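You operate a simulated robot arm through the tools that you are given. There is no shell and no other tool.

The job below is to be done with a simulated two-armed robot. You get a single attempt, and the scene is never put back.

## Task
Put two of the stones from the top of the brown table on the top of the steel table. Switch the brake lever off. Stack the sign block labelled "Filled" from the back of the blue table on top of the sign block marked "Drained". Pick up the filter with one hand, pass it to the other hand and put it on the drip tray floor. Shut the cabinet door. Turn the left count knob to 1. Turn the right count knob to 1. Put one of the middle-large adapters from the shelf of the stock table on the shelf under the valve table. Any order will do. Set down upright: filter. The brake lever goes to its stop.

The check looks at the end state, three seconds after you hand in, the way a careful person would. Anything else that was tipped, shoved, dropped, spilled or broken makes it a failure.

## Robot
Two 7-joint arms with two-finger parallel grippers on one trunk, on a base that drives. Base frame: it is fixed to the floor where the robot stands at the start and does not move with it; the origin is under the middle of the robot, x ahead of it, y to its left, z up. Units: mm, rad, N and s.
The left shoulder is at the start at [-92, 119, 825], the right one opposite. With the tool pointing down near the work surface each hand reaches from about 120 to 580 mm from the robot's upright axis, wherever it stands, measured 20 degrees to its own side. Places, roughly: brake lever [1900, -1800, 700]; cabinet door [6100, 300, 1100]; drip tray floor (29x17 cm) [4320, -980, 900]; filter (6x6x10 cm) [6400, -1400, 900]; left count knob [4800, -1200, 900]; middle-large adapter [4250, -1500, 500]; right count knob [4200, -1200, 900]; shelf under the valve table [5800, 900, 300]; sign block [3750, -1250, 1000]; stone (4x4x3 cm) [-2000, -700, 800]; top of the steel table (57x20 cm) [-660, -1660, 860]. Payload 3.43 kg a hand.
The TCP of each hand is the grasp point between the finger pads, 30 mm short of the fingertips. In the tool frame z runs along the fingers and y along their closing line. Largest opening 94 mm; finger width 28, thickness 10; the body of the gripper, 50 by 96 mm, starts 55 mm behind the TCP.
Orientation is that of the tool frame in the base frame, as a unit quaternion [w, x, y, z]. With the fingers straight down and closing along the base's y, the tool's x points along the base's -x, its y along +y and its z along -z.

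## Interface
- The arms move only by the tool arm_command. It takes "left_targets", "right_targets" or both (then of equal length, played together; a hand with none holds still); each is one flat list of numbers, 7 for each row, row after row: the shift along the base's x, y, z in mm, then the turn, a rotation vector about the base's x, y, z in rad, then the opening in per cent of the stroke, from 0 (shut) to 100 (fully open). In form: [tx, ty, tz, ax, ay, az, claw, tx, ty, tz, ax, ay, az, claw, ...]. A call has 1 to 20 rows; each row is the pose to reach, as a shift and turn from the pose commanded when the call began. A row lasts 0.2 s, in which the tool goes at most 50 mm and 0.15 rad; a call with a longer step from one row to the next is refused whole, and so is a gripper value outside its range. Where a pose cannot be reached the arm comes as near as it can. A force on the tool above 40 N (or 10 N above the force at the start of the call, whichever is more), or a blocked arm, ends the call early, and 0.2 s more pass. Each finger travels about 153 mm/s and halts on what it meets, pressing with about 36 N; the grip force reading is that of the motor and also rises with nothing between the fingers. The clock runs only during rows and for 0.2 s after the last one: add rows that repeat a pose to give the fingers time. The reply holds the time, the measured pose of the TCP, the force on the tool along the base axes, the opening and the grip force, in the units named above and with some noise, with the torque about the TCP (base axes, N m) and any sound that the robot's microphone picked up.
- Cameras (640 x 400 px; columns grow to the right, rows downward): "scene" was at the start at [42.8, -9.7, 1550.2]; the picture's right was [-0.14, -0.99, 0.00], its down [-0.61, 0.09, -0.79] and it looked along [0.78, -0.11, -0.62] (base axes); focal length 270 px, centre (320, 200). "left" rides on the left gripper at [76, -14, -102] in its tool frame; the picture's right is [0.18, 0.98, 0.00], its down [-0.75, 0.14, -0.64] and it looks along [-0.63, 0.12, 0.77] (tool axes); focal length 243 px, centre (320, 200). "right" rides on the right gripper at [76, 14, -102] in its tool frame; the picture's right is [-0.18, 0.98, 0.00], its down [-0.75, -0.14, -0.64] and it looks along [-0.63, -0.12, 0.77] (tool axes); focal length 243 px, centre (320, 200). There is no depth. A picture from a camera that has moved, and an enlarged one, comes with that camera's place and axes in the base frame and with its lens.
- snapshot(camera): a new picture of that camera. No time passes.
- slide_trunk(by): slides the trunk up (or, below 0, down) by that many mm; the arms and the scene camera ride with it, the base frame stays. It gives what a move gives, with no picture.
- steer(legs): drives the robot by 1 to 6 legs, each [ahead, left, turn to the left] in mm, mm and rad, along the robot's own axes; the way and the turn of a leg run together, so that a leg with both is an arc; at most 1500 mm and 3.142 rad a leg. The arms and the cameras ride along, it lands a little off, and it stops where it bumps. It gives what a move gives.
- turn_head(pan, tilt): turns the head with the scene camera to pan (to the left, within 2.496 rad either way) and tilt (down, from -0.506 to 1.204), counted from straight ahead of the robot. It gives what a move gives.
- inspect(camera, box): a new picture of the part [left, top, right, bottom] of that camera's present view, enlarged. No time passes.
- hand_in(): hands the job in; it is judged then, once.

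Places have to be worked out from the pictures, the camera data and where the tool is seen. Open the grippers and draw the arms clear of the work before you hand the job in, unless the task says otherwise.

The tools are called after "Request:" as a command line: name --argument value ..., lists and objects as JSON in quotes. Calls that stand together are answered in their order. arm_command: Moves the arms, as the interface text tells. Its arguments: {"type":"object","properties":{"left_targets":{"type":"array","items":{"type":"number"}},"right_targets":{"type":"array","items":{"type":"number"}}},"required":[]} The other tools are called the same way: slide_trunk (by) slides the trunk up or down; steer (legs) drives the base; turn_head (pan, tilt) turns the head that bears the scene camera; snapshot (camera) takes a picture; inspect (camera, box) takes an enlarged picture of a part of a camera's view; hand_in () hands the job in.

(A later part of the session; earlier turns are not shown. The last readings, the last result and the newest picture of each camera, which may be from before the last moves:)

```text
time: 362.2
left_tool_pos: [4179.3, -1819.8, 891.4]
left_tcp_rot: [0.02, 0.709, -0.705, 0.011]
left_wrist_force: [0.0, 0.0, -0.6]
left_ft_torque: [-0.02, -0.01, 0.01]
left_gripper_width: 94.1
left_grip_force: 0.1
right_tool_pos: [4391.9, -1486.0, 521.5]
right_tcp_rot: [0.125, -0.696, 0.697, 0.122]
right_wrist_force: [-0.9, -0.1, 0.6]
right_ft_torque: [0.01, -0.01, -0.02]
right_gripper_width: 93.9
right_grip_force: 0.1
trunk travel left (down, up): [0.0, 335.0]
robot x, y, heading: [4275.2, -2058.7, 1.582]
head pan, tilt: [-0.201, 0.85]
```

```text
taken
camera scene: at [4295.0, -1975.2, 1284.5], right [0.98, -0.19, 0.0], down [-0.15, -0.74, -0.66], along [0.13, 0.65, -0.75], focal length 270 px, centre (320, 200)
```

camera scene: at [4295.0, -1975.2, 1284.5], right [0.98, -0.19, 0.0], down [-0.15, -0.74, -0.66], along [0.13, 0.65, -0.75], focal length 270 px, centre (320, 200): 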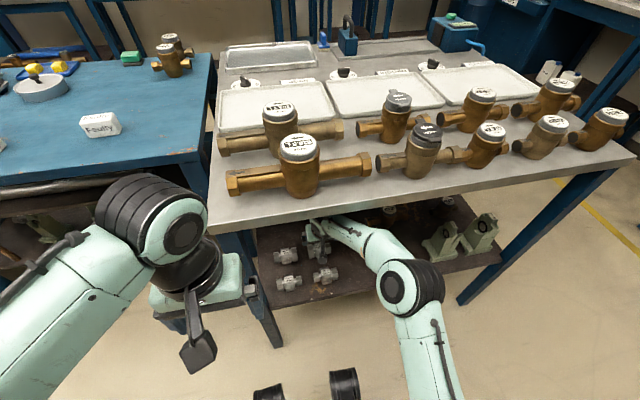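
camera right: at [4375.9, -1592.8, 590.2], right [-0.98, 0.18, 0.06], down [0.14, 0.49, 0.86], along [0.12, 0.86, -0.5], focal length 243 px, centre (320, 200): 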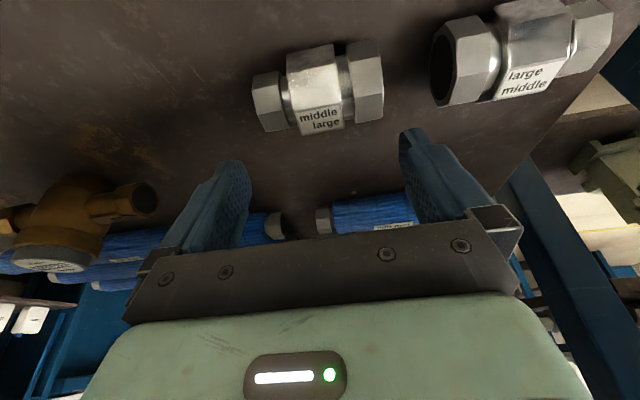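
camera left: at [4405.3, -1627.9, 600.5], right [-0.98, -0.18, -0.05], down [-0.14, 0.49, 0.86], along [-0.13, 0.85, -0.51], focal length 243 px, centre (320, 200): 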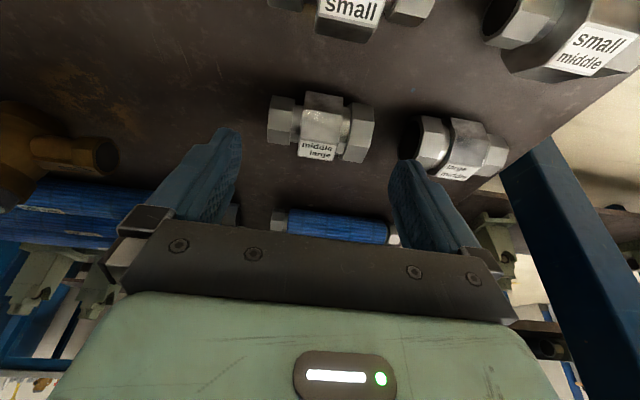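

A1 is centred at x≈4387, y≈-1490. I align and descend to TCP z≈466, checking the view before closing.

Request:
arm_command --right_targets '[-1.5, -2, -20, 0, 0, 0, 100, -3, -4, -40, 0, 0, 0, 100, -3, -4, -55, 0, 0, 0, 100]'

Request:
snapshot --camera "right"

```text
time: 363.0
left_tool_pos: [4179.8, -1820.7, 892.7]
left_tcp_rot: [0.019, 0.709, -0.705, 0.011]
left_wrist_force: [-0.3, -0.1, 0.2]
left_ft_torque: [-0.02, 0.0, 0.0]
left_gripper_width: 94.0
left_grip_force: 0.2
right_tool_pos: [4387.3, -1488.7, 466.1]
right_tcp_rot: [-0.126, 0.696, -0.696, -0.122]
right_wrist_force: [0.2, 0.2, 0.1]
right_ft_torque: [0.0, 0.0, 0.01]
right_gripper_width: 94.1
right_grip_force: 0.0
trunk travel left (down, up): [0.0, 335.0]
robot x, y, heading: [4282.1, -2057.8, 1.579]
head pan, tilt: [-0.201, 0.85]
```

```text
taken
camera right: at [4371.0, -1596.6, 535.5], right [-0.98, 0.18, 0.06], down [0.14, 0.49, 0.86], along [0.12, 0.86, -0.5], focal length 243 px, centre (320, 200)
```

right: 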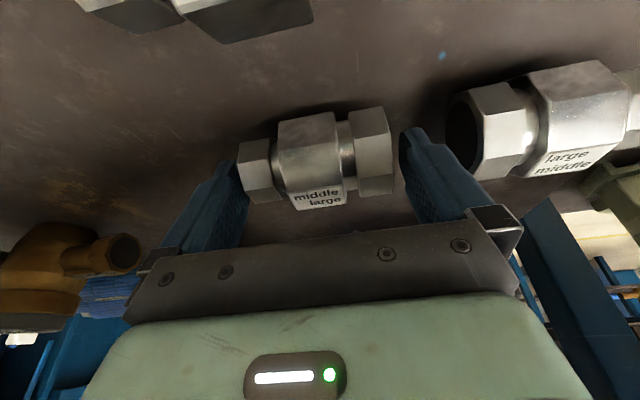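

The adapter sits slightly toward the +x finger. I shift +3 mm in x, descend 6 mm more and close.

Request:
arm_command --right_targets '[3, 0, 0, 0, 0, 0, 100, 3, -1, -6, 0, 0, 0, 100, 3, -1, -6, 0, 0, 0, 80, 3, -1, -6, 0, 0, 0, 60, 3, -1, -6, 0, 0, 0, 60]'

Request:
snapshot --camera "right"

```text
time: 364.2
left_tool_pos: [4179.7, -1819.5, 891.9]
left_tcp_rot: [0.019, 0.71, -0.704, 0.01]
left_wrist_force: [-0.2, 0.3, -0.7]
left_ft_torque: [0.0, 0.0, 0.01]
left_gripper_width: 94.0
left_grip_force: 0.1
right_tool_pos: [4388.5, -1490.8, 462.1]
right_tcp_rot: [0.126, -0.695, 0.697, 0.122]
right_wrist_force: [-1.7, 0.6, 2.5]
right_ft_torque: [-0.03, 0.01, 0.0]
right_gripper_width: 84.1
right_grip_force: 35.9
trunk travel left (down, up): [0.0, 335.0]
robot x, y, heading: [4279.4, -2062.8, 1.575]
head pan, tilt: [-0.201, 0.85]
```

```text
taken
camera right: at [4373.8, -1598.6, 530.3], right [-0.98, 0.18, 0.06], down [0.14, 0.48, 0.86], along [0.12, 0.86, -0.5], focal length 243 px, centre (320, 200)
```

right: 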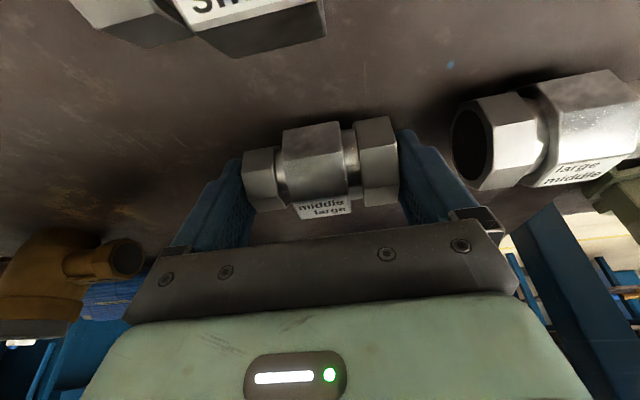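

Gripped (84.1 mm). I lift 80 mm and withdraw straight back from under the table.

Request:
arm_command --right_targets '[0, 0, 25, 0, 0, 0, 60, 0, -5, 55, 0, 0, 0, 60, 0, -15, 80, 0, 0, 0, 60, 0, -50, 85, 0, 0, 0, 60, 0, -90, 88, 0, 0, 0, 60, 0, -130, 92, 0, 0, 0, 60, 0, -170, 95, 0, 0, 0, 60, 0, -205, 98, 0, 0, 0, 60]'

Request:
snapshot --camera "right"

Request:
snapshot --camera "scene"

```text
time: 366.0
left_tool_pos: [4179.4, -1819.1, 891.6]
left_tcp_rot: [0.019, 0.71, -0.704, 0.011]
left_wrist_force: [1.1, 0.3, -0.2]
left_ft_torque: [0.01, 0.04, -0.01]
left_gripper_width: 94.0
left_grip_force: 0.0
right_tool_pos: [4391.3, -1698.9, 559.5]
right_tcp_rot: [0.127, -0.695, 0.697, 0.122]
right_wrist_force: [-0.6, 0.0, -3.2]
right_ft_torque: [-0.05, -0.01, 0.02]
right_gripper_width: 83.7
right_grip_force: 36.4
trunk travel left (down, up): [0.0, 335.0]
robot x, y, heading: [4278.1, -2061.0, 1.578]
head pan, tilt: [-0.201, 0.85]
```

```text
taken
camera right: at [4376.1, -1805.2, 629.5], right [-0.98, 0.18, 0.06], down [0.14, 0.49, 0.86], along [0.12, 0.86, -0.5], focal length 243 px, centre (320, 200)
```

right: 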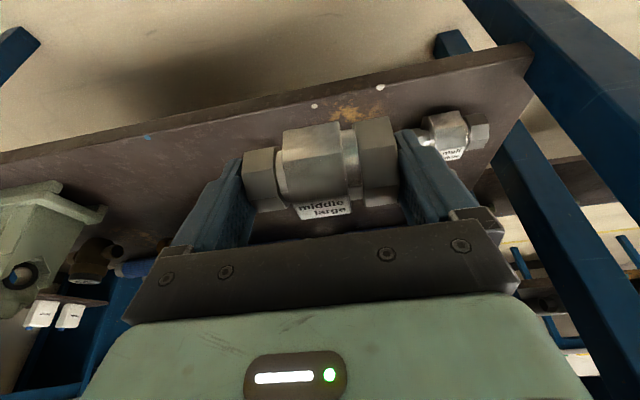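

```text
taken
camera scene: at [4294.9, -1975.3, 1284.5], right [0.98, -0.19, 0.0], down [-0.15, -0.74, -0.66], along [0.13, 0.65, -0.75], focal length 270 px, centre (320, 200)
```

scene: 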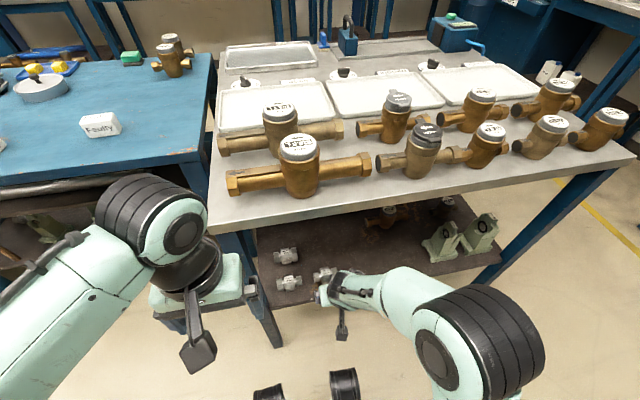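

Adapter in hand. I drive back, strafe right to x≈5520 and go forward along the corridor toward the valve table.

Request:
steer --legs '[[-110, 0, 0], [0, -1250, 0], [1300, 0, 0]]'

Request:
turn_head --pan 0 --tilt 0.5

Request:
snapshot --camera "scene"

```text
time: 383.8
left_tool_pos: [5352.6, -602.7, 891.8]
left_tcp_rot: [0.019, 0.717, -0.696, 0.011]
left_wrist_force: [0.0, 0.0, -0.7]
left_ft_torque: [-0.01, 0.03, 0.0]
left_gripper_width: 93.8
left_grip_force: 0.1
right_tool_pos: [5562.0, -477.6, 560.2]
right_tcp_rot: [-0.124, 0.703, -0.689, -0.123]
right_wrist_force: [0.3, 0.2, -4.3]
right_ft_torque: [0.0, -0.01, 0.0]
right_gripper_width: 82.0
right_grip_force: 36.3
trunk travel left (down, up): [0.0, 335.0]
robot x, y, heading: [5460.9, -837.6, 1.6]
head pan, tilt: [-0.201, 0.85]
```

```text
time: 384.7
left_tool_pos: [5352.9, -603.5, 892.1]
left_tcp_rot: [0.018, 0.717, -0.697, 0.01]
left_wrist_force: [-0.2, 0.7, 0.0]
left_ft_torque: [0.01, 0.06, -0.04]
left_gripper_width: 94.2
left_grip_force: 0.0
right_tool_pos: [5562.6, -477.2, 558.8]
right_tcp_rot: [-0.124, 0.702, -0.69, -0.122]
right_wrist_force: [-0.5, -0.3, -4.4]
right_ft_torque: [-0.02, -0.03, 0.02]
right_gripper_width: 81.6
right_grip_force: 36.5
trunk travel left (down, up): [0.0, 335.0]
robot x, y, heading: [5460.5, -842.5, 1.597]
head pan, tilt: [0.0, 0.499]
```

```text
taken
camera scene: at [5455.6, -742.5, 1314.4], right [1.0, 0.03, 0.0], down [0.01, -0.48, -0.88], along [-0.02, 0.88, -0.48], focal length 270 px, centre (320, 200)
```

scene: 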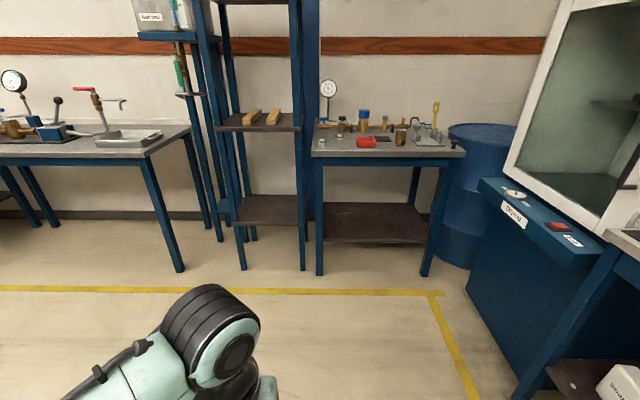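

The valve table with its empty lower shelf is straight ahead. The right grip width crept to 81.6 mm, so I check the adapter in hand.

Request:
snapshot --camera "right"

Request:
inspect --camera "scene" --box '[290, 120, 490, 290]'

```text
taken
camera right: at [5548.8, -584.1, 629.4], right [-0.99, 0.15, 0.06], down [0.13, 0.49, 0.86], along [0.1, 0.86, -0.5], focal length 243 px, centre (320, 200)
```

right: 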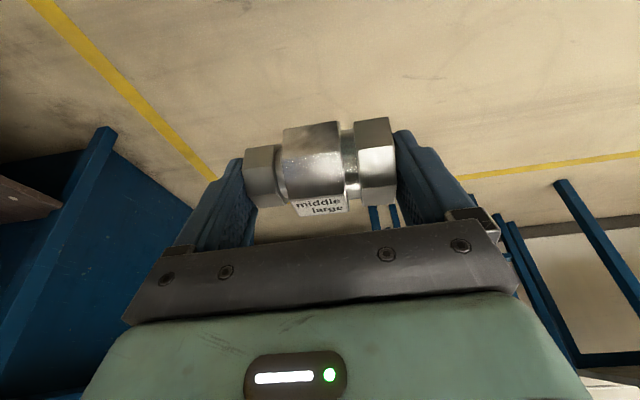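

```text
2.35 times, centred on (390, 205) of scene
camera zoom: at [5455.6, -742.5, 1314.4], right [1.0, 0.03, 0.0], down [0.01, -0.48, -0.88], along [-0.02, 0.88, -0.48], focal length 636 px, centre (155, 188)
```

zoom: 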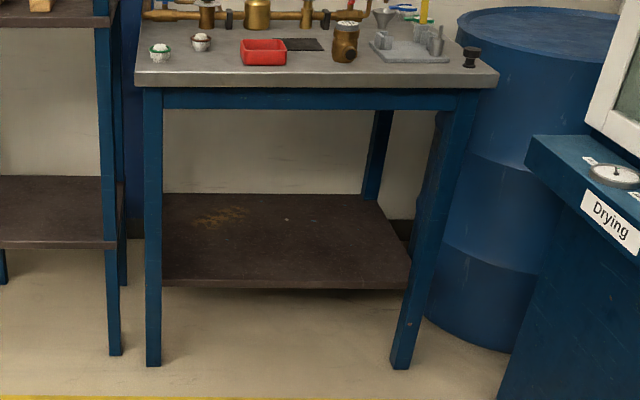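

The adapter is held well. The valve table's shelf is at z≈300, front edge y≈590, x from ~5413 to ~6116. I raise the left arm out of the way and drive up in front of it.

Request:
arm_command --left_targets '[0, -10, 40, 0, 0, 0, 100, 0, -20, 80, 0, 0, 0, 100, 0, -30, 120, 0, 0, 0, 100, 0, -40, 160, 0, 0, 0, 100]'

Request:
steer --legs '[[0, 0, -0.027], [980, -180, 0]]'

Request:
turn_head --pan -0.1 --tilt 0.8

Request:
snapshot --camera "scene"

Request:
snapshot --camera "right"

```text
time: 385.7
left_tool_pos: [5348.9, -621.0, 966.5]
left_tcp_rot: [0.015, 0.718, -0.695, 0.011]
left_wrist_force: [0.3, 0.6, -0.2]
left_ft_torque: [0.02, -0.03, 0.0]
left_gripper_width: 94.0
left_grip_force: 0.1
left hand out of reach, approached as far as the arm can: row 2, 3, 4
right_tool_pos: [5562.0, -476.6, 559.1]
right_tcp_rot: [-0.124, 0.703, -0.689, -0.123]
right_wrist_force: [-1.1, 0.6, -2.5]
right_ft_torque: [-0.03, -0.01, 0.0]
right_gripper_width: 81.9
right_grip_force: 36.0
trunk travel left (down, up): [0.0, 335.0]
robot x, y, heading: [5454.6, -839.4, 1.603]
head pan, tilt: [0.0, 0.499]
```

```text
time: 391.1
left_tool_pos: [5560.2, 350.7, 966.3]
left_tcp_rot: [-0.015, -0.696, 0.718, -0.012]
left_wrist_force: [-0.2, -0.2, 0.2]
left_ft_torque: [0.0, 0.0, 0.01]
left_gripper_width: 93.8
left_grip_force: 0.1
right_tool_pos: [5781.4, 480.2, 559.8]
right_tcp_rot: [0.128, -0.68, 0.712, 0.119]
right_wrist_force: [0.1, -0.6, -2.8]
right_ft_torque: [-0.04, -0.03, -0.05]
right_gripper_width: 82.1
right_grip_force: 35.5
trunk travel left (down, up): [0.0, 335.0]
robot x, y, heading: [5651.7, 124.1, 1.535]
head pan, tilt: [0.0, 0.499]
```

```text
time: 391.9
left_tool_pos: [5559.7, 351.4, 966.3]
left_tcp_rot: [-0.015, -0.696, 0.718, -0.011]
left_wrist_force: [0.2, 0.0, -0.8]
left_ft_torque: [-0.01, -0.03, -0.04]
left_gripper_width: 94.0
left_grip_force: 0.1
right_tool_pos: [5782.6, 481.9, 560.6]
right_tcp_rot: [0.127, -0.681, 0.711, 0.119]
right_wrist_force: [-0.7, 0.8, -3.2]
right_ft_torque: [-0.03, 0.0, -0.02]
right_gripper_width: 82.0
right_grip_force: 36.1
trunk travel left (down, up): [0.0, 335.0]
robot x, y, heading: [5655.8, 123.7, 1.535]
head pan, tilt: [-0.099, 0.799]
```

```text
taken
camera scene: at [5666.3, 212.4, 1288.6], right [0.99, -0.13, 0.0], down [-0.1, -0.71, -0.7], along [0.09, 0.69, -0.72], focal length 270 px, centre (320, 200)
```

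scene: 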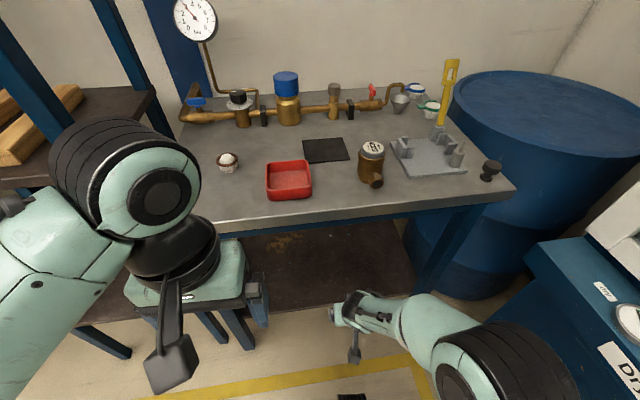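

```text
taken
camera right: at [5762.0, 375.3, 629.4], right [-0.97, 0.22, 0.06], down [0.16, 0.48, 0.86], along [0.16, 0.85, -0.5], focal length 243 px, centre (320, 200)
```

right: 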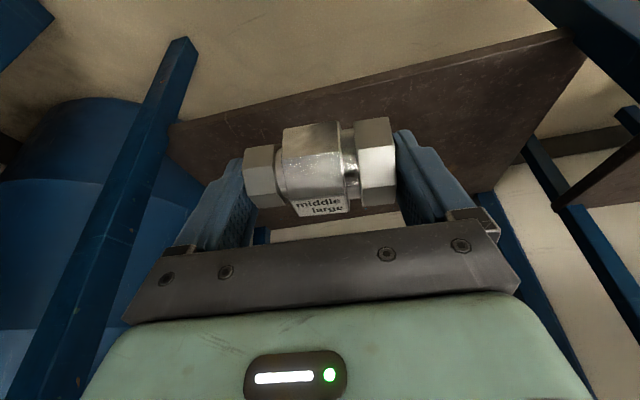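

The shelf's front edge is at y≈615. I straighten the heading and advance 150 mm, the adapter entering above the shelf.

Request:
steer --legs '[[140, 0, 0.03]]'

Request:
snapshot --camera "scene"

Request:
snapshot --camera "right"

```text
time: 393.3
left_tool_pos: [5556.4, 487.4, 966.3]
left_tcp_rot: [0.015, 0.708, -0.706, 0.011]
left_wrist_force: [0.2, 0.7, -0.9]
left_ft_torque: [-0.02, 0.0, 0.03]
left_gripper_width: 94.0
left_grip_force: 0.1
right_tool_pos: [5771.8, 625.6, 561.1]
right_tcp_rot: [0.126, -0.693, 0.699, 0.121]
right_wrist_force: [0.1, 0.9, -3.3]
right_ft_torque: [-0.04, -0.01, -0.01]
right_gripper_width: 81.7
right_grip_force: 35.9
trunk travel left (down, up): [0.0, 335.0]
robot x, y, heading: [5654.4, 262.5, 1.567]
head pan, tilt: [-0.099, 0.799]
```

```text
taken
camera scene: at [5665.8, 352.6, 1288.5], right [0.99, -0.1, 0.0], down [-0.07, -0.71, -0.7], along [0.07, 0.69, -0.72], focal length 270 px, centre (320, 200)
```

scene: 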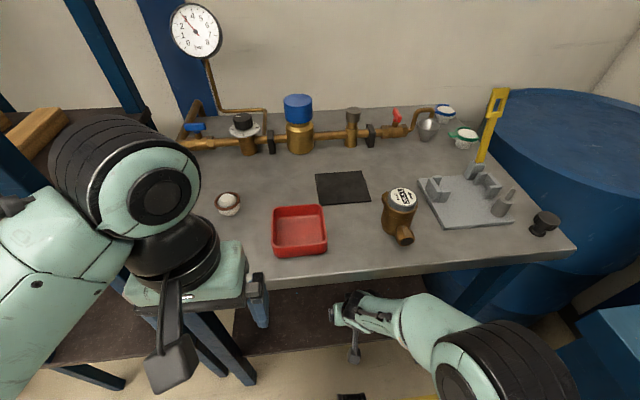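

```text
taken
camera right: at [5755.6, 518.6, 629.3], right [-0.98, 0.18, 0.06], down [0.14, 0.49, 0.86], along [0.13, 0.85, -0.5], focal length 243 px, centre (320, 200)
```

right: 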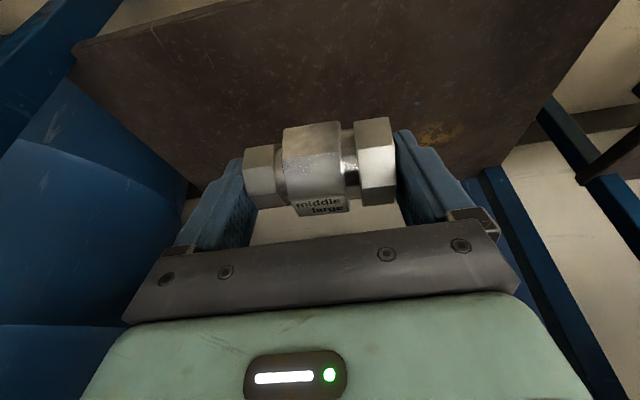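

I lower the adapter toward the shelf while moving ~90 mm further in.

Request:
arm_command --right_targets '[0, 18, -33, 0, 0, 0, 60, 0, 36, -66, 0, 0, 0, 60, 0, 54, -99, 0, 0, 0, 60, 0, 70, -134, 0, 0, 0, 60, 0, 82, -170, 0, 0, 0, 60, 0, 90, -196, 0, 0, 0, 60]'

Request:
snapshot --camera "right"

Request:
snapshot --camera "scene"

```text
time: 394.7
left_tool_pos: [5556.0, 488.6, 967.0]
left_tcp_rot: [0.015, 0.708, -0.706, 0.012]
left_wrist_force: [-1.4, 0.7, 0.9]
left_ft_torque: [0.0, 0.01, -0.02]
left_gripper_width: 93.8
left_grip_force: 0.1
right_tool_pos: [5768.4, 715.9, 362.3]
right_tcp_rot: [0.125, -0.694, 0.699, 0.122]
right_wrist_force: [-0.1, 0.3, -2.2]
right_ft_torque: [0.0, 0.0, -0.01]
right_gripper_width: 81.8
right_grip_force: 36.0
trunk travel left (down, up): [0.0, 335.0]
robot x, y, heading: [5656.9, 261.1, 1.57]
head pan, tilt: [-0.099, 0.799]
```

```text
taken
camera right: at [5752.0, 609.0, 431.0], right [-0.98, 0.18, 0.06], down [0.14, 0.49, 0.86], along [0.13, 0.86, -0.5], focal length 243 px, centre (320, 200)
```

right: 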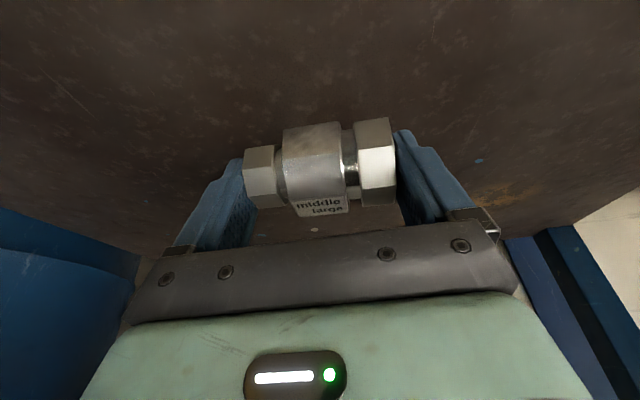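

```text
taken
camera scene: at [5665.9, 352.4, 1288.5], right [0.99, -0.1, 0.0], down [-0.07, -0.71, -0.7], along [0.07, 0.69, -0.72], focal length 270 px, centre (320, 200)
```

scene: 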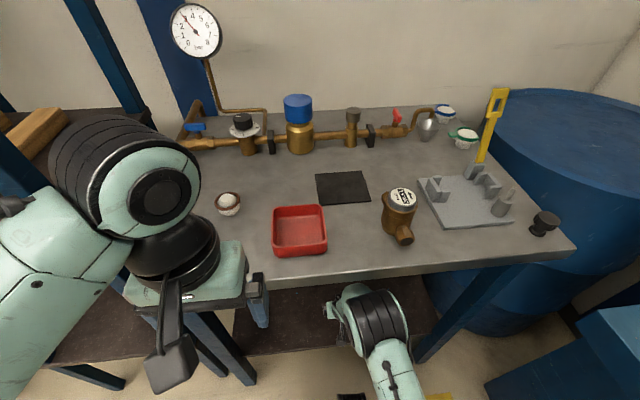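

Now I lower in small steps, watching for contact.

Request:
arm_command --right_targets '[0, 0, -4, 0, 0, 0, 60, 0, 0, -8, 0, 0, 0, 60, 0, 0, -12, 0, 0, 0, 60]'

Request:
snapshot --camera "right"

```text
time: 395.5
left_tool_pos: [5555.7, 487.2, 965.8]
left_tcp_rot: [0.015, 0.708, -0.706, 0.013]
left_wrist_force: [-0.4, -0.1, 0.9]
left_ft_torque: [0.01, -0.03, 0.01]
left_gripper_width: 94.1
left_grip_force: 0.0
right_tool_pos: [5770.5, 715.8, 350.4]
right_tcp_rot: [0.126, -0.693, 0.7, 0.12]
right_wrist_force: [0.5, 0.9, -2.4]
right_ft_torque: [-0.02, -0.03, 0.0]
right_gripper_width: 82.0
right_grip_force: 36.1
trunk travel left (down, up): [0.0, 335.0]
robot x, y, heading: [5657.1, 263.2, 1.569]
head pan, tilt: [-0.099, 0.799]
```

```text
taken
camera right: at [5754.5, 608.8, 419.9], right [-0.98, 0.18, 0.06], down [0.14, 0.49, 0.86], along [0.13, 0.86, -0.5], focal length 243 px, centre (320, 200)
```

right: 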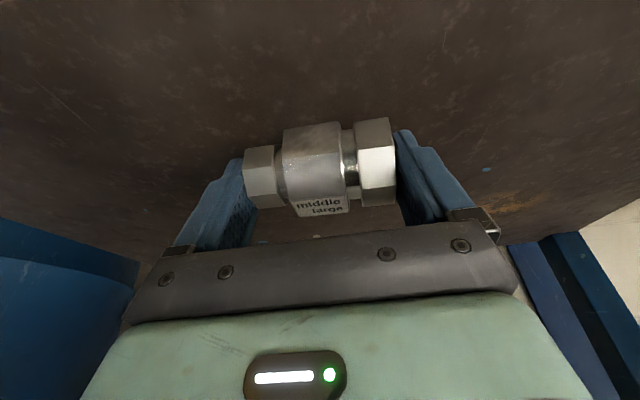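

Request:
arm_command --right_targets '[0, 0, -4, 0, 0, 0, 60, 0, 0, -8, 0, 0, 0, 60, 0, 0, -11, 0, 0, 0, 60, 0, 0, -14, 0, 0, 0, 60]'

```text
time: 396.5
left_tool_pos: [5554.7, 487.5, 966.1]
left_tcp_rot: [0.016, 0.708, -0.706, 0.011]
left_wrist_force: [0.6, 0.3, -0.1]
left_ft_torque: [0.0, 0.02, 0.03]
left_gripper_width: 94.3
left_grip_force: 0.0
right_tool_pos: [5772.2, 716.4, 337.2]
right_tcp_rot: [0.125, -0.693, 0.7, 0.121]
right_wrist_force: [1.3, -0.2, -3.8]
right_ft_torque: [-0.03, 0.0, 0.02]
right_gripper_width: 81.9
right_grip_force: 36.5
trunk travel left (down, up): [0.0, 335.0]
robot x, y, heading: [5658.2, 262.8, 1.569]
head pan, tilt: [-0.099, 0.799]
```

No contact yet; I continue lowering carefully.

Request:
arm_command --right_targets '[0, 0, -3, 0, 0, 0, 60, 0, 0, -6, 0, 0, 0, 60, 0, 0, -9, 0, 0, 0, 60, 0, 0, -12, 0, 0, 0, 60]'

Request:
snapshot --camera "right"

```text
time: 397.5
left_tool_pos: [5554.8, 486.3, 967.0]
left_tcp_rot: [0.014, 0.708, -0.706, 0.011]
left_wrist_force: [-0.6, -0.4, -0.1]
left_ft_torque: [0.0, 0.0, 0.02]
left_gripper_width: 94.0
left_grip_force: 0.1
right_tool_pos: [5773.3, 715.8, 329.1]
right_tcp_rot: [0.126, -0.693, 0.699, 0.122]
right_wrist_force: [0.5, -5.0, 16.0]
right_ft_torque: [-0.35, -0.25, -0.07]
right_gripper_width: 81.6
right_grip_force: 35.7
trunk travel left (down, up): [0.0, 335.0]
robot x, y, heading: [5655.6, 261.9, 1.572]
head pan, tilt: [-0.099, 0.799]
```

```text
taken
camera right: at [5755.5, 609.0, 397.2], right [-0.98, 0.18, 0.06], down [0.14, 0.48, 0.86], along [0.13, 0.86, -0.5], focal length 243 px, centre (320, 200)
```

right: 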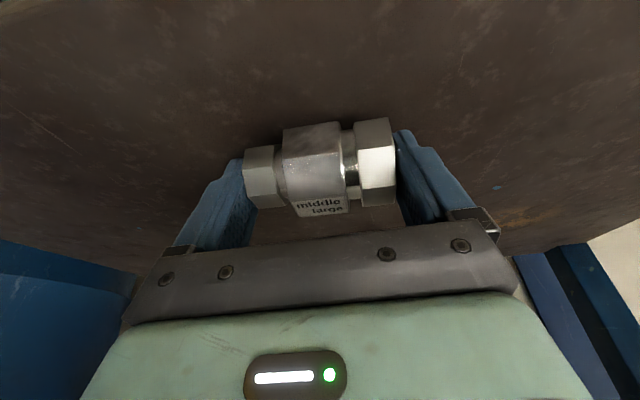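

Contact at TCP z≈329 (16 N). I ease off, open fully and lift straight up.

Request:
arm_command --right_targets '[0, 0, 3, 0, 0, 0, 60, 0, 0, 3, 0, 0, 0, 90, 0, 0, 3, 0, 0, 0, 100, 0, 0, 3, 0, 0, 0, 100, 0, 0, 15, 0, 0, 0, 100, 0, 0, 45, 0, 0, 0, 100, 0, 0, 80, 0, 0, 0, 100]'

Request:
snapshot --camera "right"

```text
time: 399.1
left_tool_pos: [5555.1, 486.8, 966.5]
left_tcp_rot: [0.016, 0.708, -0.705, 0.012]
left_wrist_force: [0.7, 0.5, 0.8]
left_ft_torque: [-0.05, 0.0, -0.01]
left_gripper_width: 94.0
left_grip_force: 0.0
right_tool_pos: [5772.3, 716.7, 407.0]
right_tcp_rot: [0.126, -0.693, 0.7, 0.122]
right_wrist_force: [0.7, 0.7, 0.8]
right_ft_torque: [-0.01, -0.01, -0.01]
right_gripper_width: 93.9
right_grip_force: 0.0
trunk travel left (down, up): [0.0, 335.0]
robot x, y, heading: [5652.8, 265.3, 1.571]
head pan, tilt: [-0.099, 0.799]
```

```text
taken
camera right: at [5756.5, 609.9, 477.5], right [-0.98, 0.18, 0.06], down [0.14, 0.48, 0.86], along [0.13, 0.86, -0.5], focal length 243 px, centre (320, 200)
```

right: 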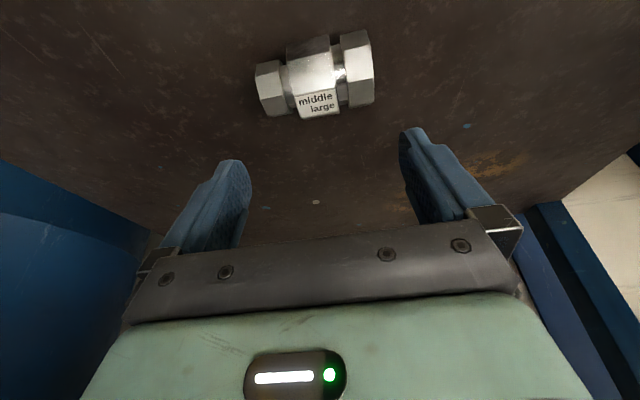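

The adapter lies on the valve table's shelf. I withdraw the right hand upward and back, then back the robot off.

Request:
arm_command --right_targets '[0, -15, 40, 0, 0, 0, 100, 0, -35, 80, 0, 0, 0, 100, 0, -60, 115, 0, 0, 0, 100, 0, -95, 140, 0, 0, 0, 100, 0, -135, 150, 0, 0, 0, 100, 0, -175, 155, 0, 0, 0, 100]'

Request:
steer --legs '[[-400, 0, 0]]'

Request:
turn_head --pan -0.1 --tilt 0.5

Request:
snapshot --camera "scene"

```text
time: 400.5
left_tool_pos: [5555.4, 487.6, 966.6]
left_tcp_rot: [0.016, 0.708, -0.706, 0.012]
left_wrist_force: [0.6, 0.5, -1.1]
left_ft_torque: [-0.01, -0.02, 0.04]
left_gripper_width: 93.8
left_grip_force: 0.1
right_tool_pos: [5772.5, 539.6, 562.5]
right_tcp_rot: [0.127, -0.692, 0.7, 0.121]
right_wrist_force: [0.5, -0.4, 0.1]
right_ft_torque: [-0.01, 0.01, -0.01]
right_gripper_width: 94.4
right_grip_force: 0.0
trunk travel left (down, up): [0.0, 335.0]
robot x, y, heading: [5653.4, 263.9, 1.564]
head pan, tilt: [-0.099, 0.799]
```

```text
time: 403.0
left_tool_pos: [5555.1, 89.7, 967.5]
left_tcp_rot: [0.016, 0.709, -0.705, 0.011]
left_wrist_force: [0.3, -0.6, 0.3]
left_ft_torque: [0.02, -0.01, -0.01]
left_gripper_width: 94.1
left_grip_force: 0.2
right_tool_pos: [5772.4, 141.8, 563.4]
right_tcp_rot: [0.126, -0.694, 0.698, 0.122]
right_wrist_force: [0.5, -0.9, -0.2]
right_ft_torque: [-0.01, -0.01, -0.04]
right_gripper_width: 94.2
right_grip_force: 0.0
trunk travel left (down, up): [0.0, 335.0]
robot x, y, heading: [5655.4, -133.3, 1.574]
head pan, tilt: [-0.099, 0.799]
```

```text
time: 403.8
left_tool_pos: [5555.0, 89.6, 967.2]
left_tcp_rot: [0.016, 0.709, -0.705, 0.012]
left_wrist_force: [-0.2, 0.1, 0.4]
left_ft_torque: [-0.02, 0.0, -0.02]
left_gripper_width: 93.9
left_grip_force: 0.0
right_tool_pos: [5772.0, 142.9, 563.4]
right_tcp_rot: [0.127, -0.694, 0.698, 0.122]
right_wrist_force: [0.0, 0.6, -0.3]
right_ft_torque: [-0.03, 0.03, -0.02]
right_gripper_width: 93.9
right_grip_force: 0.1
trunk travel left (down, up): [0.0, 335.0]
robot x, y, heading: [5656.7, -132.1, 1.574]
head pan, tilt: [-0.099, 0.499]
```

```text
taken
camera scene: at [5666.8, -35.3, 1314.4], right [1.0, -0.1, 0.0], down [-0.05, -0.48, -0.88], along [0.09, 0.87, -0.48], focal length 270 px, centre (320, 200)
```

scene: 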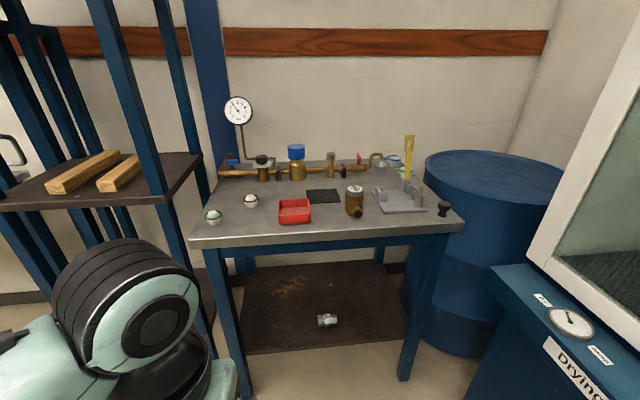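

The adapter sits on the shelf. I straighten and raise the right arm, raise the trunk fully, then turn to face +x and move over to the filter's counter.

Request:
slide_trunk --by 335

Request:
arm_command --right_targets '[0, -8, 40, -0.06, 0, 0, 100, 0, -16, 80, -0.12, 0, 0, 100, 0, -24, 120, -0.18, 0, 0, 100, 0, -32, 160, -0.24, 0, 0, 100, 0, -40, 200, -0.3, 0, 0, 100, 10, -48, 240, -0.35, 0, 0, 100, 20, -56, 280, -0.35, 0, 0, 100]' --left_targets '[0, 0, 0, 0, 0, 0, 100, -5, 0, 0, 0, 0, 0, 100, -10, 0, 0, 0, 0, 0, 100, -20, 0, 0, 0, 0, 0, 100, -30, 0, 0, 0, 0, 0, 100, -40, 0, 0, 0, 0, 0, 100, -50, 0, 0, 0, 0, 0, 100]'

Request:
steer --legs '[[0, 0, -1.574], [0, -620, 0], [0, -600, 0]]'

Request:
turn_head --pan 0 --tilt 0.7

Request:
snapshot --camera "scene"

```text
time: 407.1
left_tool_pos: [5554.5, 89.6, 1300.6]
left_tcp_rot: [0.015, 0.709, -0.705, 0.013]
left_wrist_force: [-0.1, -0.5, -0.4]
left_ft_torque: [-0.02, 0.03, 0.01]
left_gripper_width: 93.8
left_grip_force: 0.0
right_tool_pos: [5771.5, 163.5, 907.4]
right_tcp_rot: [0.137, -0.692, 0.696, 0.133]
right_wrist_force: [-1.0, 0.2, -0.3]
right_ft_torque: [0.0, 0.0, -0.02]
right_gripper_width: 93.9
right_grip_force: 0.1
trunk travel left (down, up): [-335.0, 0.0]
robot x, y, heading: [5653.3, -134.6, 1.574]
head pan, tilt: [-0.099, 0.499]
```

```text
time: 408.6
left_tool_pos: [5503.7, 89.1, 1302.4]
left_tcp_rot: [0.016, 0.709, -0.704, 0.011]
left_wrist_force: [0.4, -0.7, 0.8]
left_ft_torque: [0.04, 0.01, 0.01]
left_gripper_width: 94.0
left_grip_force: 0.0
right_tool_pos: [5790.5, 106.7, 1184.4]
right_tcp_rot: [0.014, -0.705, 0.709, 0.01]
right_wrist_force: [-1.0, -0.5, 0.4]
right_ft_torque: [0.0, -0.01, -0.02]
right_gripper_width: 94.2
right_grip_force: 0.0
trunk travel left (down, up): [-335.0, 0.0]
robot x, y, heading: [5653.0, -137.1, 1.572]
head pan, tilt: [-0.099, 0.499]
```

```text
time: 423.6
left_tool_pos: [5878.1, -1188.2, 1301.8]
left_tcp_rot: [-0.019, 0.005, 1.0, 0.003]
left_wrist_force: [0.2, -0.8, 0.4]
left_ft_torque: [0.01, -0.01, 0.0]
left_gripper_width: 94.2
left_grip_force: 0.0
right_tool_pos: [5890.6, -1472.1, 1185.0]
right_tcp_rot: [0.017, 0.01, 1.0, -0.004]
right_wrist_force: [0.5, -0.3, 1.2]
right_ft_torque: [0.01, 0.02, 0.02]
right_gripper_width: 94.2
right_grip_force: 0.1
trunk travel left (down, up): [-335.0, 0.0]
robot x, y, heading: [5654.9, -1332.1, -0.016]
head pan, tilt: [-0.099, 0.499]
```

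```text
time: 424.3
left_tool_pos: [5875.7, -1186.9, 1303.1]
left_tcp_rot: [-0.019, 0.006, 1.0, 0.003]
left_wrist_force: [0.0, 0.8, -0.6]
left_ft_torque: [-0.02, 0.04, 0.02]
left_gripper_width: 94.1
left_grip_force: 0.0
right_tool_pos: [5891.0, -1472.7, 1184.5]
right_tcp_rot: [0.017, 0.01, 1.0, -0.004]
right_wrist_force: [0.6, 0.3, 0.6]
right_ft_torque: [-0.01, 0.02, 0.02]
right_gripper_width: 94.1
right_grip_force: 0.0
trunk travel left (down, up): [-335.0, 0.0]
robot x, y, heading: [5652.4, -1332.1, -0.014]
head pan, tilt: [0.0, 0.7]
```

```text
taken
camera scene: at [5693.5, -1334.2, 1637.1], right [-0.01, -1.0, 0.0], down [-0.64, 0.01, -0.77], along [0.77, -0.01, -0.64], focal length 270 px, centre (320, 200)
```

scene: 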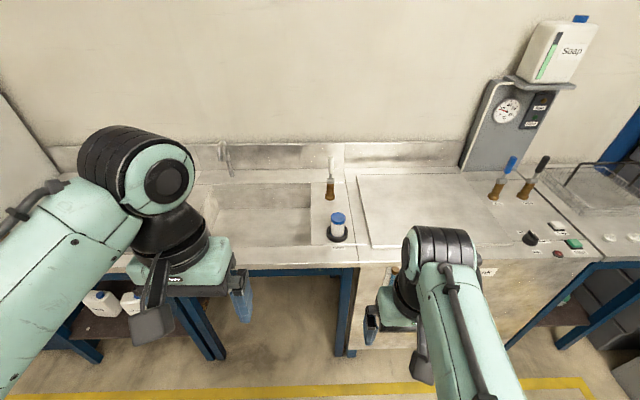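

The filter is at image (338,226) next to the sink. I zoom in and view it with the right camera.

Request:
inspect --camera "scene" --box '[295, 190, 385, 255]'

Request:
snapshot --camera "right"

```text
6.15 times, centred on (340, 222) of scene
camera zoom: at [5693.5, -1334.2, 1637.1], right [-0.01, -1.0, 0.0], down [-0.64, 0.01, -0.77], along [0.77, -0.01, -0.64], focal length 1662 px, centre (197, 62)
```

zoom: 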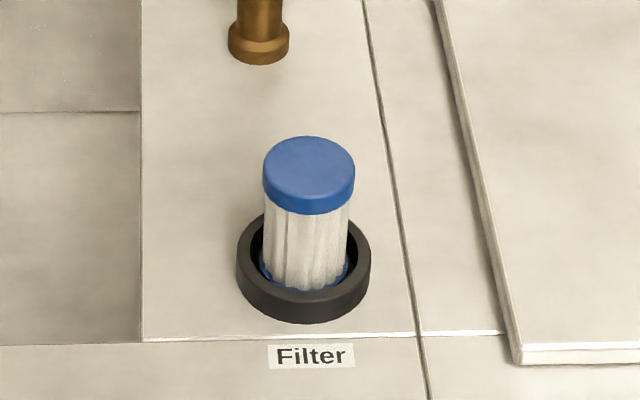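

```text
taken
camera right: at [5810.6, -1456.1, 1284.2], right [0.21, 0.98, 0.0], down [0.73, -0.15, 0.67], along [0.65, -0.14, -0.74], focal length 243 px, centre (320, 200)
```

right: 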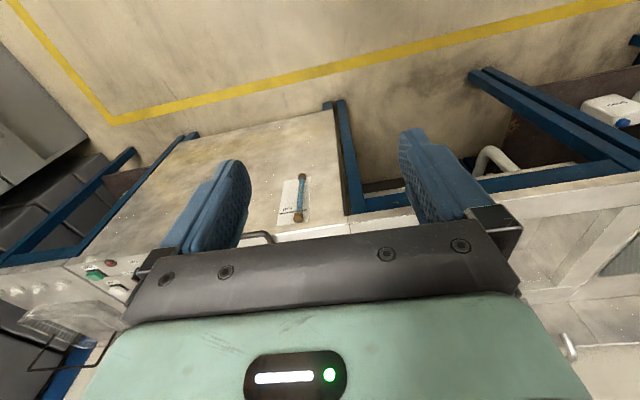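

The filter (blue-capped, in a black ring) is at about (6380,-1408), top z≈973. I drive 300 mm ahead toward the counter.

Request:
steer --legs '[[300, 0, 0.014]]'

Request:
snapshot --camera "right"

Request:
snapshot --camera "scene"

```text
time: 426.4
left_tool_pos: [6176.6, -1185.7, 1302.7]
left_tcp_rot: [-0.02, -0.003, 1.0, 0.003]
left_wrist_force: [0.9, -0.8, -0.5]
left_ft_torque: [-0.05, 0.0, 0.03]
left_gripper_width: 94.0
left_grip_force: 0.0
right_tool_pos: [6194.5, -1471.7, 1185.4]
right_tcp_rot: [0.016, 0.004, 1.0, -0.003]
right_wrist_force: [0.0, 0.5, 0.9]
right_ft_torque: [-0.02, 0.01, 0.0]
right_gripper_width: 93.9
right_grip_force: 0.0
trunk travel left (down, up): [-335.0, 0.0]
robot x, y, heading: [5955.4, -1339.1, 0.003]
head pan, tilt: [0.0, 0.7]
```

```text
taken
camera right: at [6114.0, -1455.7, 1284.0], right [0.19, 0.98, 0.0], down [0.73, -0.14, 0.67], along [0.66, -0.13, -0.74], focal length 243 px, centre (320, 200)
```

right: 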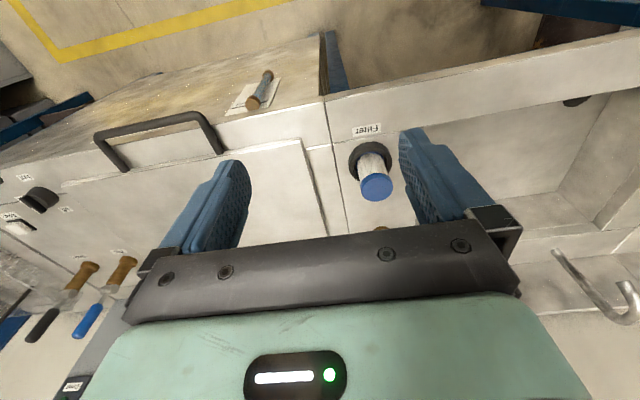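

```text
taken
camera scene: at [5995.2, -1335.6, 1636.9], right [0.0, -1.0, 0.0], down [-0.64, 0.0, -0.77], along [0.77, 0.0, -0.64], focal length 270 px, centre (320, 200)
```

scene: 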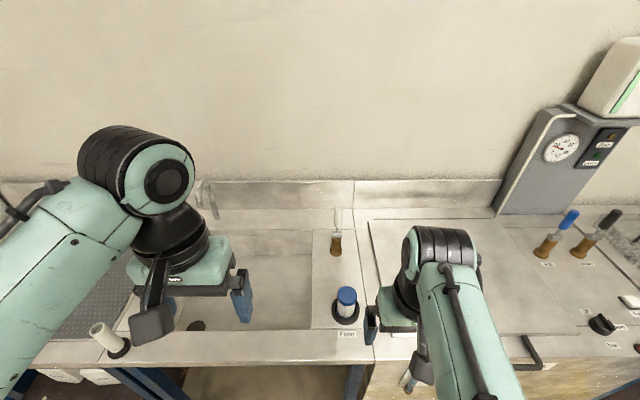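

Triangulated: cap top at ≈(6404,-1410,942). I bring the right hand above it, straightening the tool.

Request:
arm_command --right_targets '[35, 10, -18, 0.001, 0.005, 0, 100, 70, 20, -36, 0.002, 0.01, 0, 100, 105, 30, -54, 0.003, 0.016, 0, 100, 140, 40, -72, 0.004, 0.021, 0, 100, 175, 51, -90, 0.005, 0.027, 0, 100, 209, 61, -105, 0.006, 0.032, 0, 100]'

Request:
snapshot --camera "right"

Request:
snapshot --camera "scene"

```text
time: 427.8
left_tool_pos: [6178.1, -1184.4, 1302.4]
left_tcp_rot: [-0.019, -0.003, 1.0, 0.003]
left_wrist_force: [0.6, -0.3, 0.0]
left_ft_torque: [-0.03, 0.02, -0.02]
left_gripper_width: 94.0
left_grip_force: 0.0
right_tool_pos: [6404.4, -1411.2, 1077.5]
right_tcp_rot: [0.0, 0.004, 1.0, 0.0]
right_wrist_force: [0.1, -0.2, 0.0]
right_ft_torque: [-0.01, 0.0, 0.04]
right_gripper_width: 93.9
right_grip_force: 0.1
trunk travel left (down, up): [-335.0, 0.0]
robot x, y, heading: [5951.8, -1336.3, -0.0]
head pan, tilt: [0.0, 0.7]
```

```text
taken
camera right: at [6327.9, -1394.4, 1179.2], right [0.19, 0.98, 0.0], down [0.75, -0.15, 0.64], along [0.63, -0.12, -0.77], focal length 243 px, centre (320, 200)
```

right: 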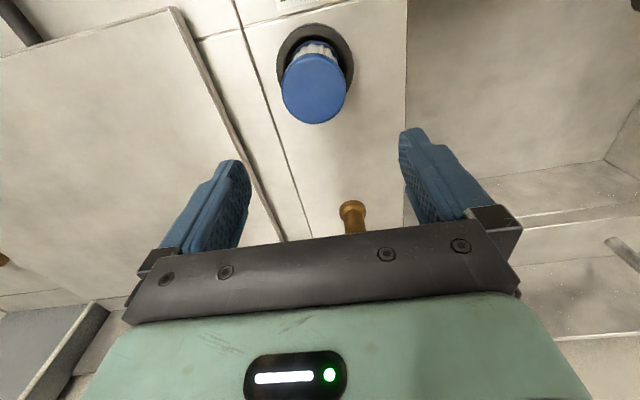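

```text
taken
camera scene: at [5997.0, -1335.5, 1637.0], right [0.0, -1.0, 0.0], down [-0.64, 0.0, -0.76], along [0.76, 0.0, -0.64], focal length 270 px, centre (320, 200)
```

scene: 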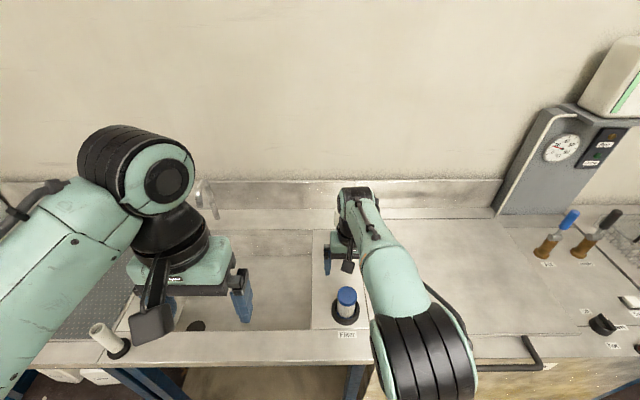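

Request:
inspect --camera "scene" --box '[310, 265, 390, 345]'

Request:
inspect --camera "right" --box '[250, 0, 390, 140]'

```text
5.00 times, centred on (350, 305) of scene
camera zoom: at [5997.0, -1335.5, 1637.0], right [0.0, -1.0, 0.0], down [-0.64, 0.0, -0.76], along [0.76, 0.0, -0.64], focal length 1351 px, centre (170, -325)
```

zoom: 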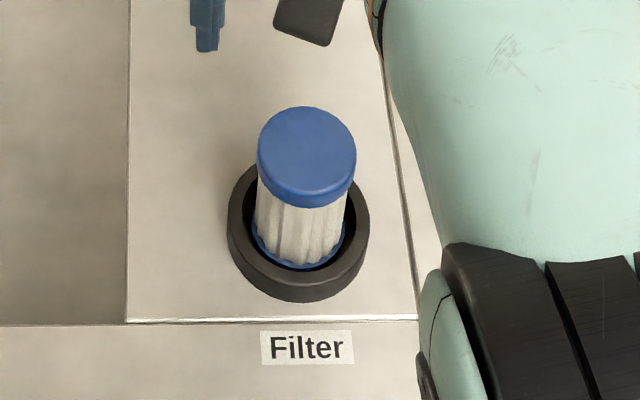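

```text
2.86 times, centred on (320, 70) of right
camera zoom: at [6327.9, -1394.4, 1179.2], right [0.19, 0.98, 0.0], down [0.75, -0.15, 0.64], along [0.63, -0.12, -0.77], focal length 693 px, centre (320, 571)
```

zoom: 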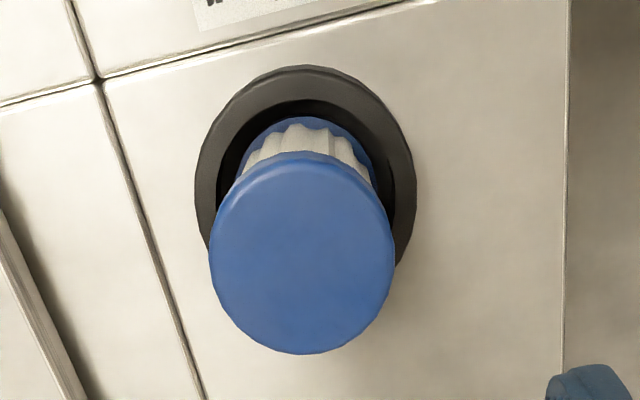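

Size-based estimates put the cap top around z 950–965 at x≈6389. I shift −14 mm in x and descend 55 mm, then re-measure.

Request:
arm_command --right_targets '[-7, 0, -28, 0, 0, 0, 100, -14, 0, -55, 0, 0, 0, 100]'

Request:
inspect --camera "right" --box '[210, 0, 430, 180]'

Request:
inspect --camera "scene" --box '[310, 220, 410, 345]'

```text
time: 428.4
left_tool_pos: [6177.6, -1185.9, 1304.1]
left_tcp_rot: [-0.019, -0.002, 1.0, 0.003]
left_wrist_force: [0.4, -0.6, 0.6]
left_ft_torque: [-0.01, -0.03, -0.03]
left_gripper_width: 93.9
left_grip_force: 0.0
right_tool_pos: [6389.4, -1410.2, 1025.2]
right_tcp_rot: [0.0, 0.002, 1.0, -0.002]
right_wrist_force: [0.4, -0.1, 0.3]
right_ft_torque: [-0.03, -0.01, -0.03]
right_gripper_width: 94.0
right_grip_force: 0.1
trunk travel left (down, up): [-335.0, 0.0]
robot x, y, heading: [5955.6, -1341.5, 0.001]
head pan, tilt: [0.0, 0.7]
```

```text
2.22 times, centred on (320, 90) of right
camera zoom: at [6311.8, -1394.9, 1126.9], right [0.19, 0.98, 0.0], down [0.75, -0.14, 0.64], along [0.63, -0.12, -0.77], focal length 539 px, centre (320, 444)
```

zoom: 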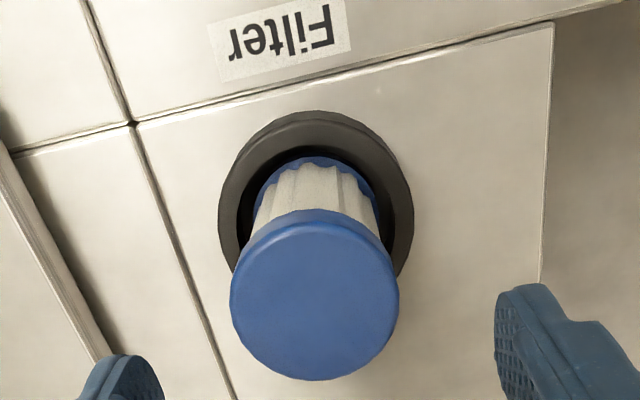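

```text
3.20 times, centred on (360, 282) of scene
camera zoom: at [5995.8, -1335.9, 1637.0], right [0.0, -1.0, 0.0], down [-0.64, 0.0, -0.76], along [0.76, 0.0, -0.64], focal length 864 px, centre (192, -64)
```

zoom: 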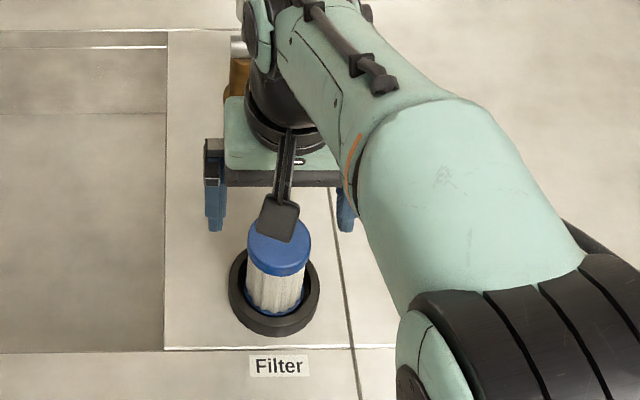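

Two wrist-camera views give the cap top at (6383,-1410,968), Ø≈54 mm. I align, descend to TCP z≈962 and grip its upper part.

Request:
arm_command --right_targets '[-3, 0, -20, 0, 0, 0, 100, -6, 0, -40, 0, 0, 0, 100, -6, 0, -63, 0, 0, 0, 100, -6, 0, -63, 0, 0, 0, 100]'

Request:
snapshot --camera "right"

Request:
inspect --camera "scene" --box '[310, 220, 410, 345]'

```text
time: 429.4
left_tool_pos: [6177.6, -1186.6, 1302.7]
left_tcp_rot: [-0.019, -0.002, 1.0, 0.002]
left_wrist_force: [-1.1, 0.5, -0.1]
left_ft_torque: [0.01, -0.02, -0.02]
left_gripper_width: 94.0
left_grip_force: 0.1
right_tool_pos: [6383.6, -1410.0, 961.9]
right_tcp_rot: [0.001, 0.003, 1.0, -0.001]
right_wrist_force: [0.5, 0.0, 1.0]
right_ft_torque: [0.0, 0.0, -0.02]
right_gripper_width: 93.8
right_grip_force: 0.0
trunk travel left (down, up): [-335.0, 0.0]
robot x, y, heading: [5954.5, -1335.4, 0.001]
head pan, tilt: [0.0, 0.7]
```

```text
taken
camera right: at [6307.0, -1394.7, 1063.1], right [0.19, 0.98, 0.0], down [0.75, -0.15, 0.64], along [0.63, -0.12, -0.77], focal length 243 px, centre (320, 200)
```

right: 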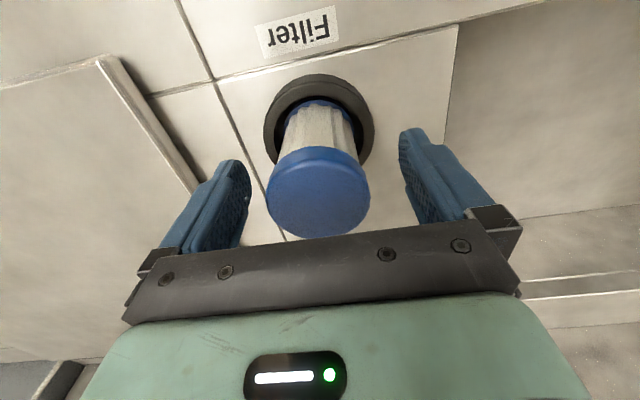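

```text
3.20 times, centred on (360, 282) of scene
camera zoom: at [5995.6, -1335.6, 1637.0], right [0.0, -1.0, 0.0], down [-0.64, 0.0, -0.77], along [0.77, 0.0, -0.64], focal length 864 px, centre (192, -64)
```

zoom: 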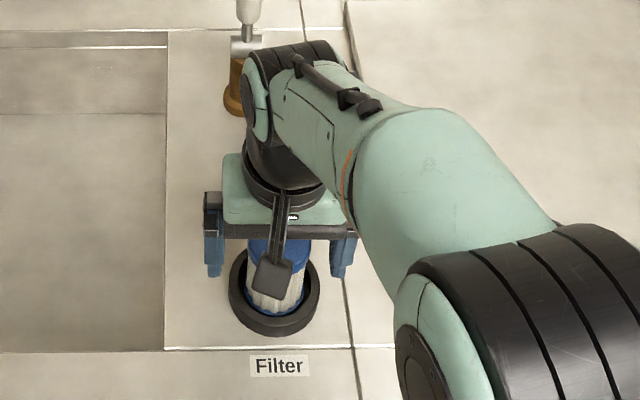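

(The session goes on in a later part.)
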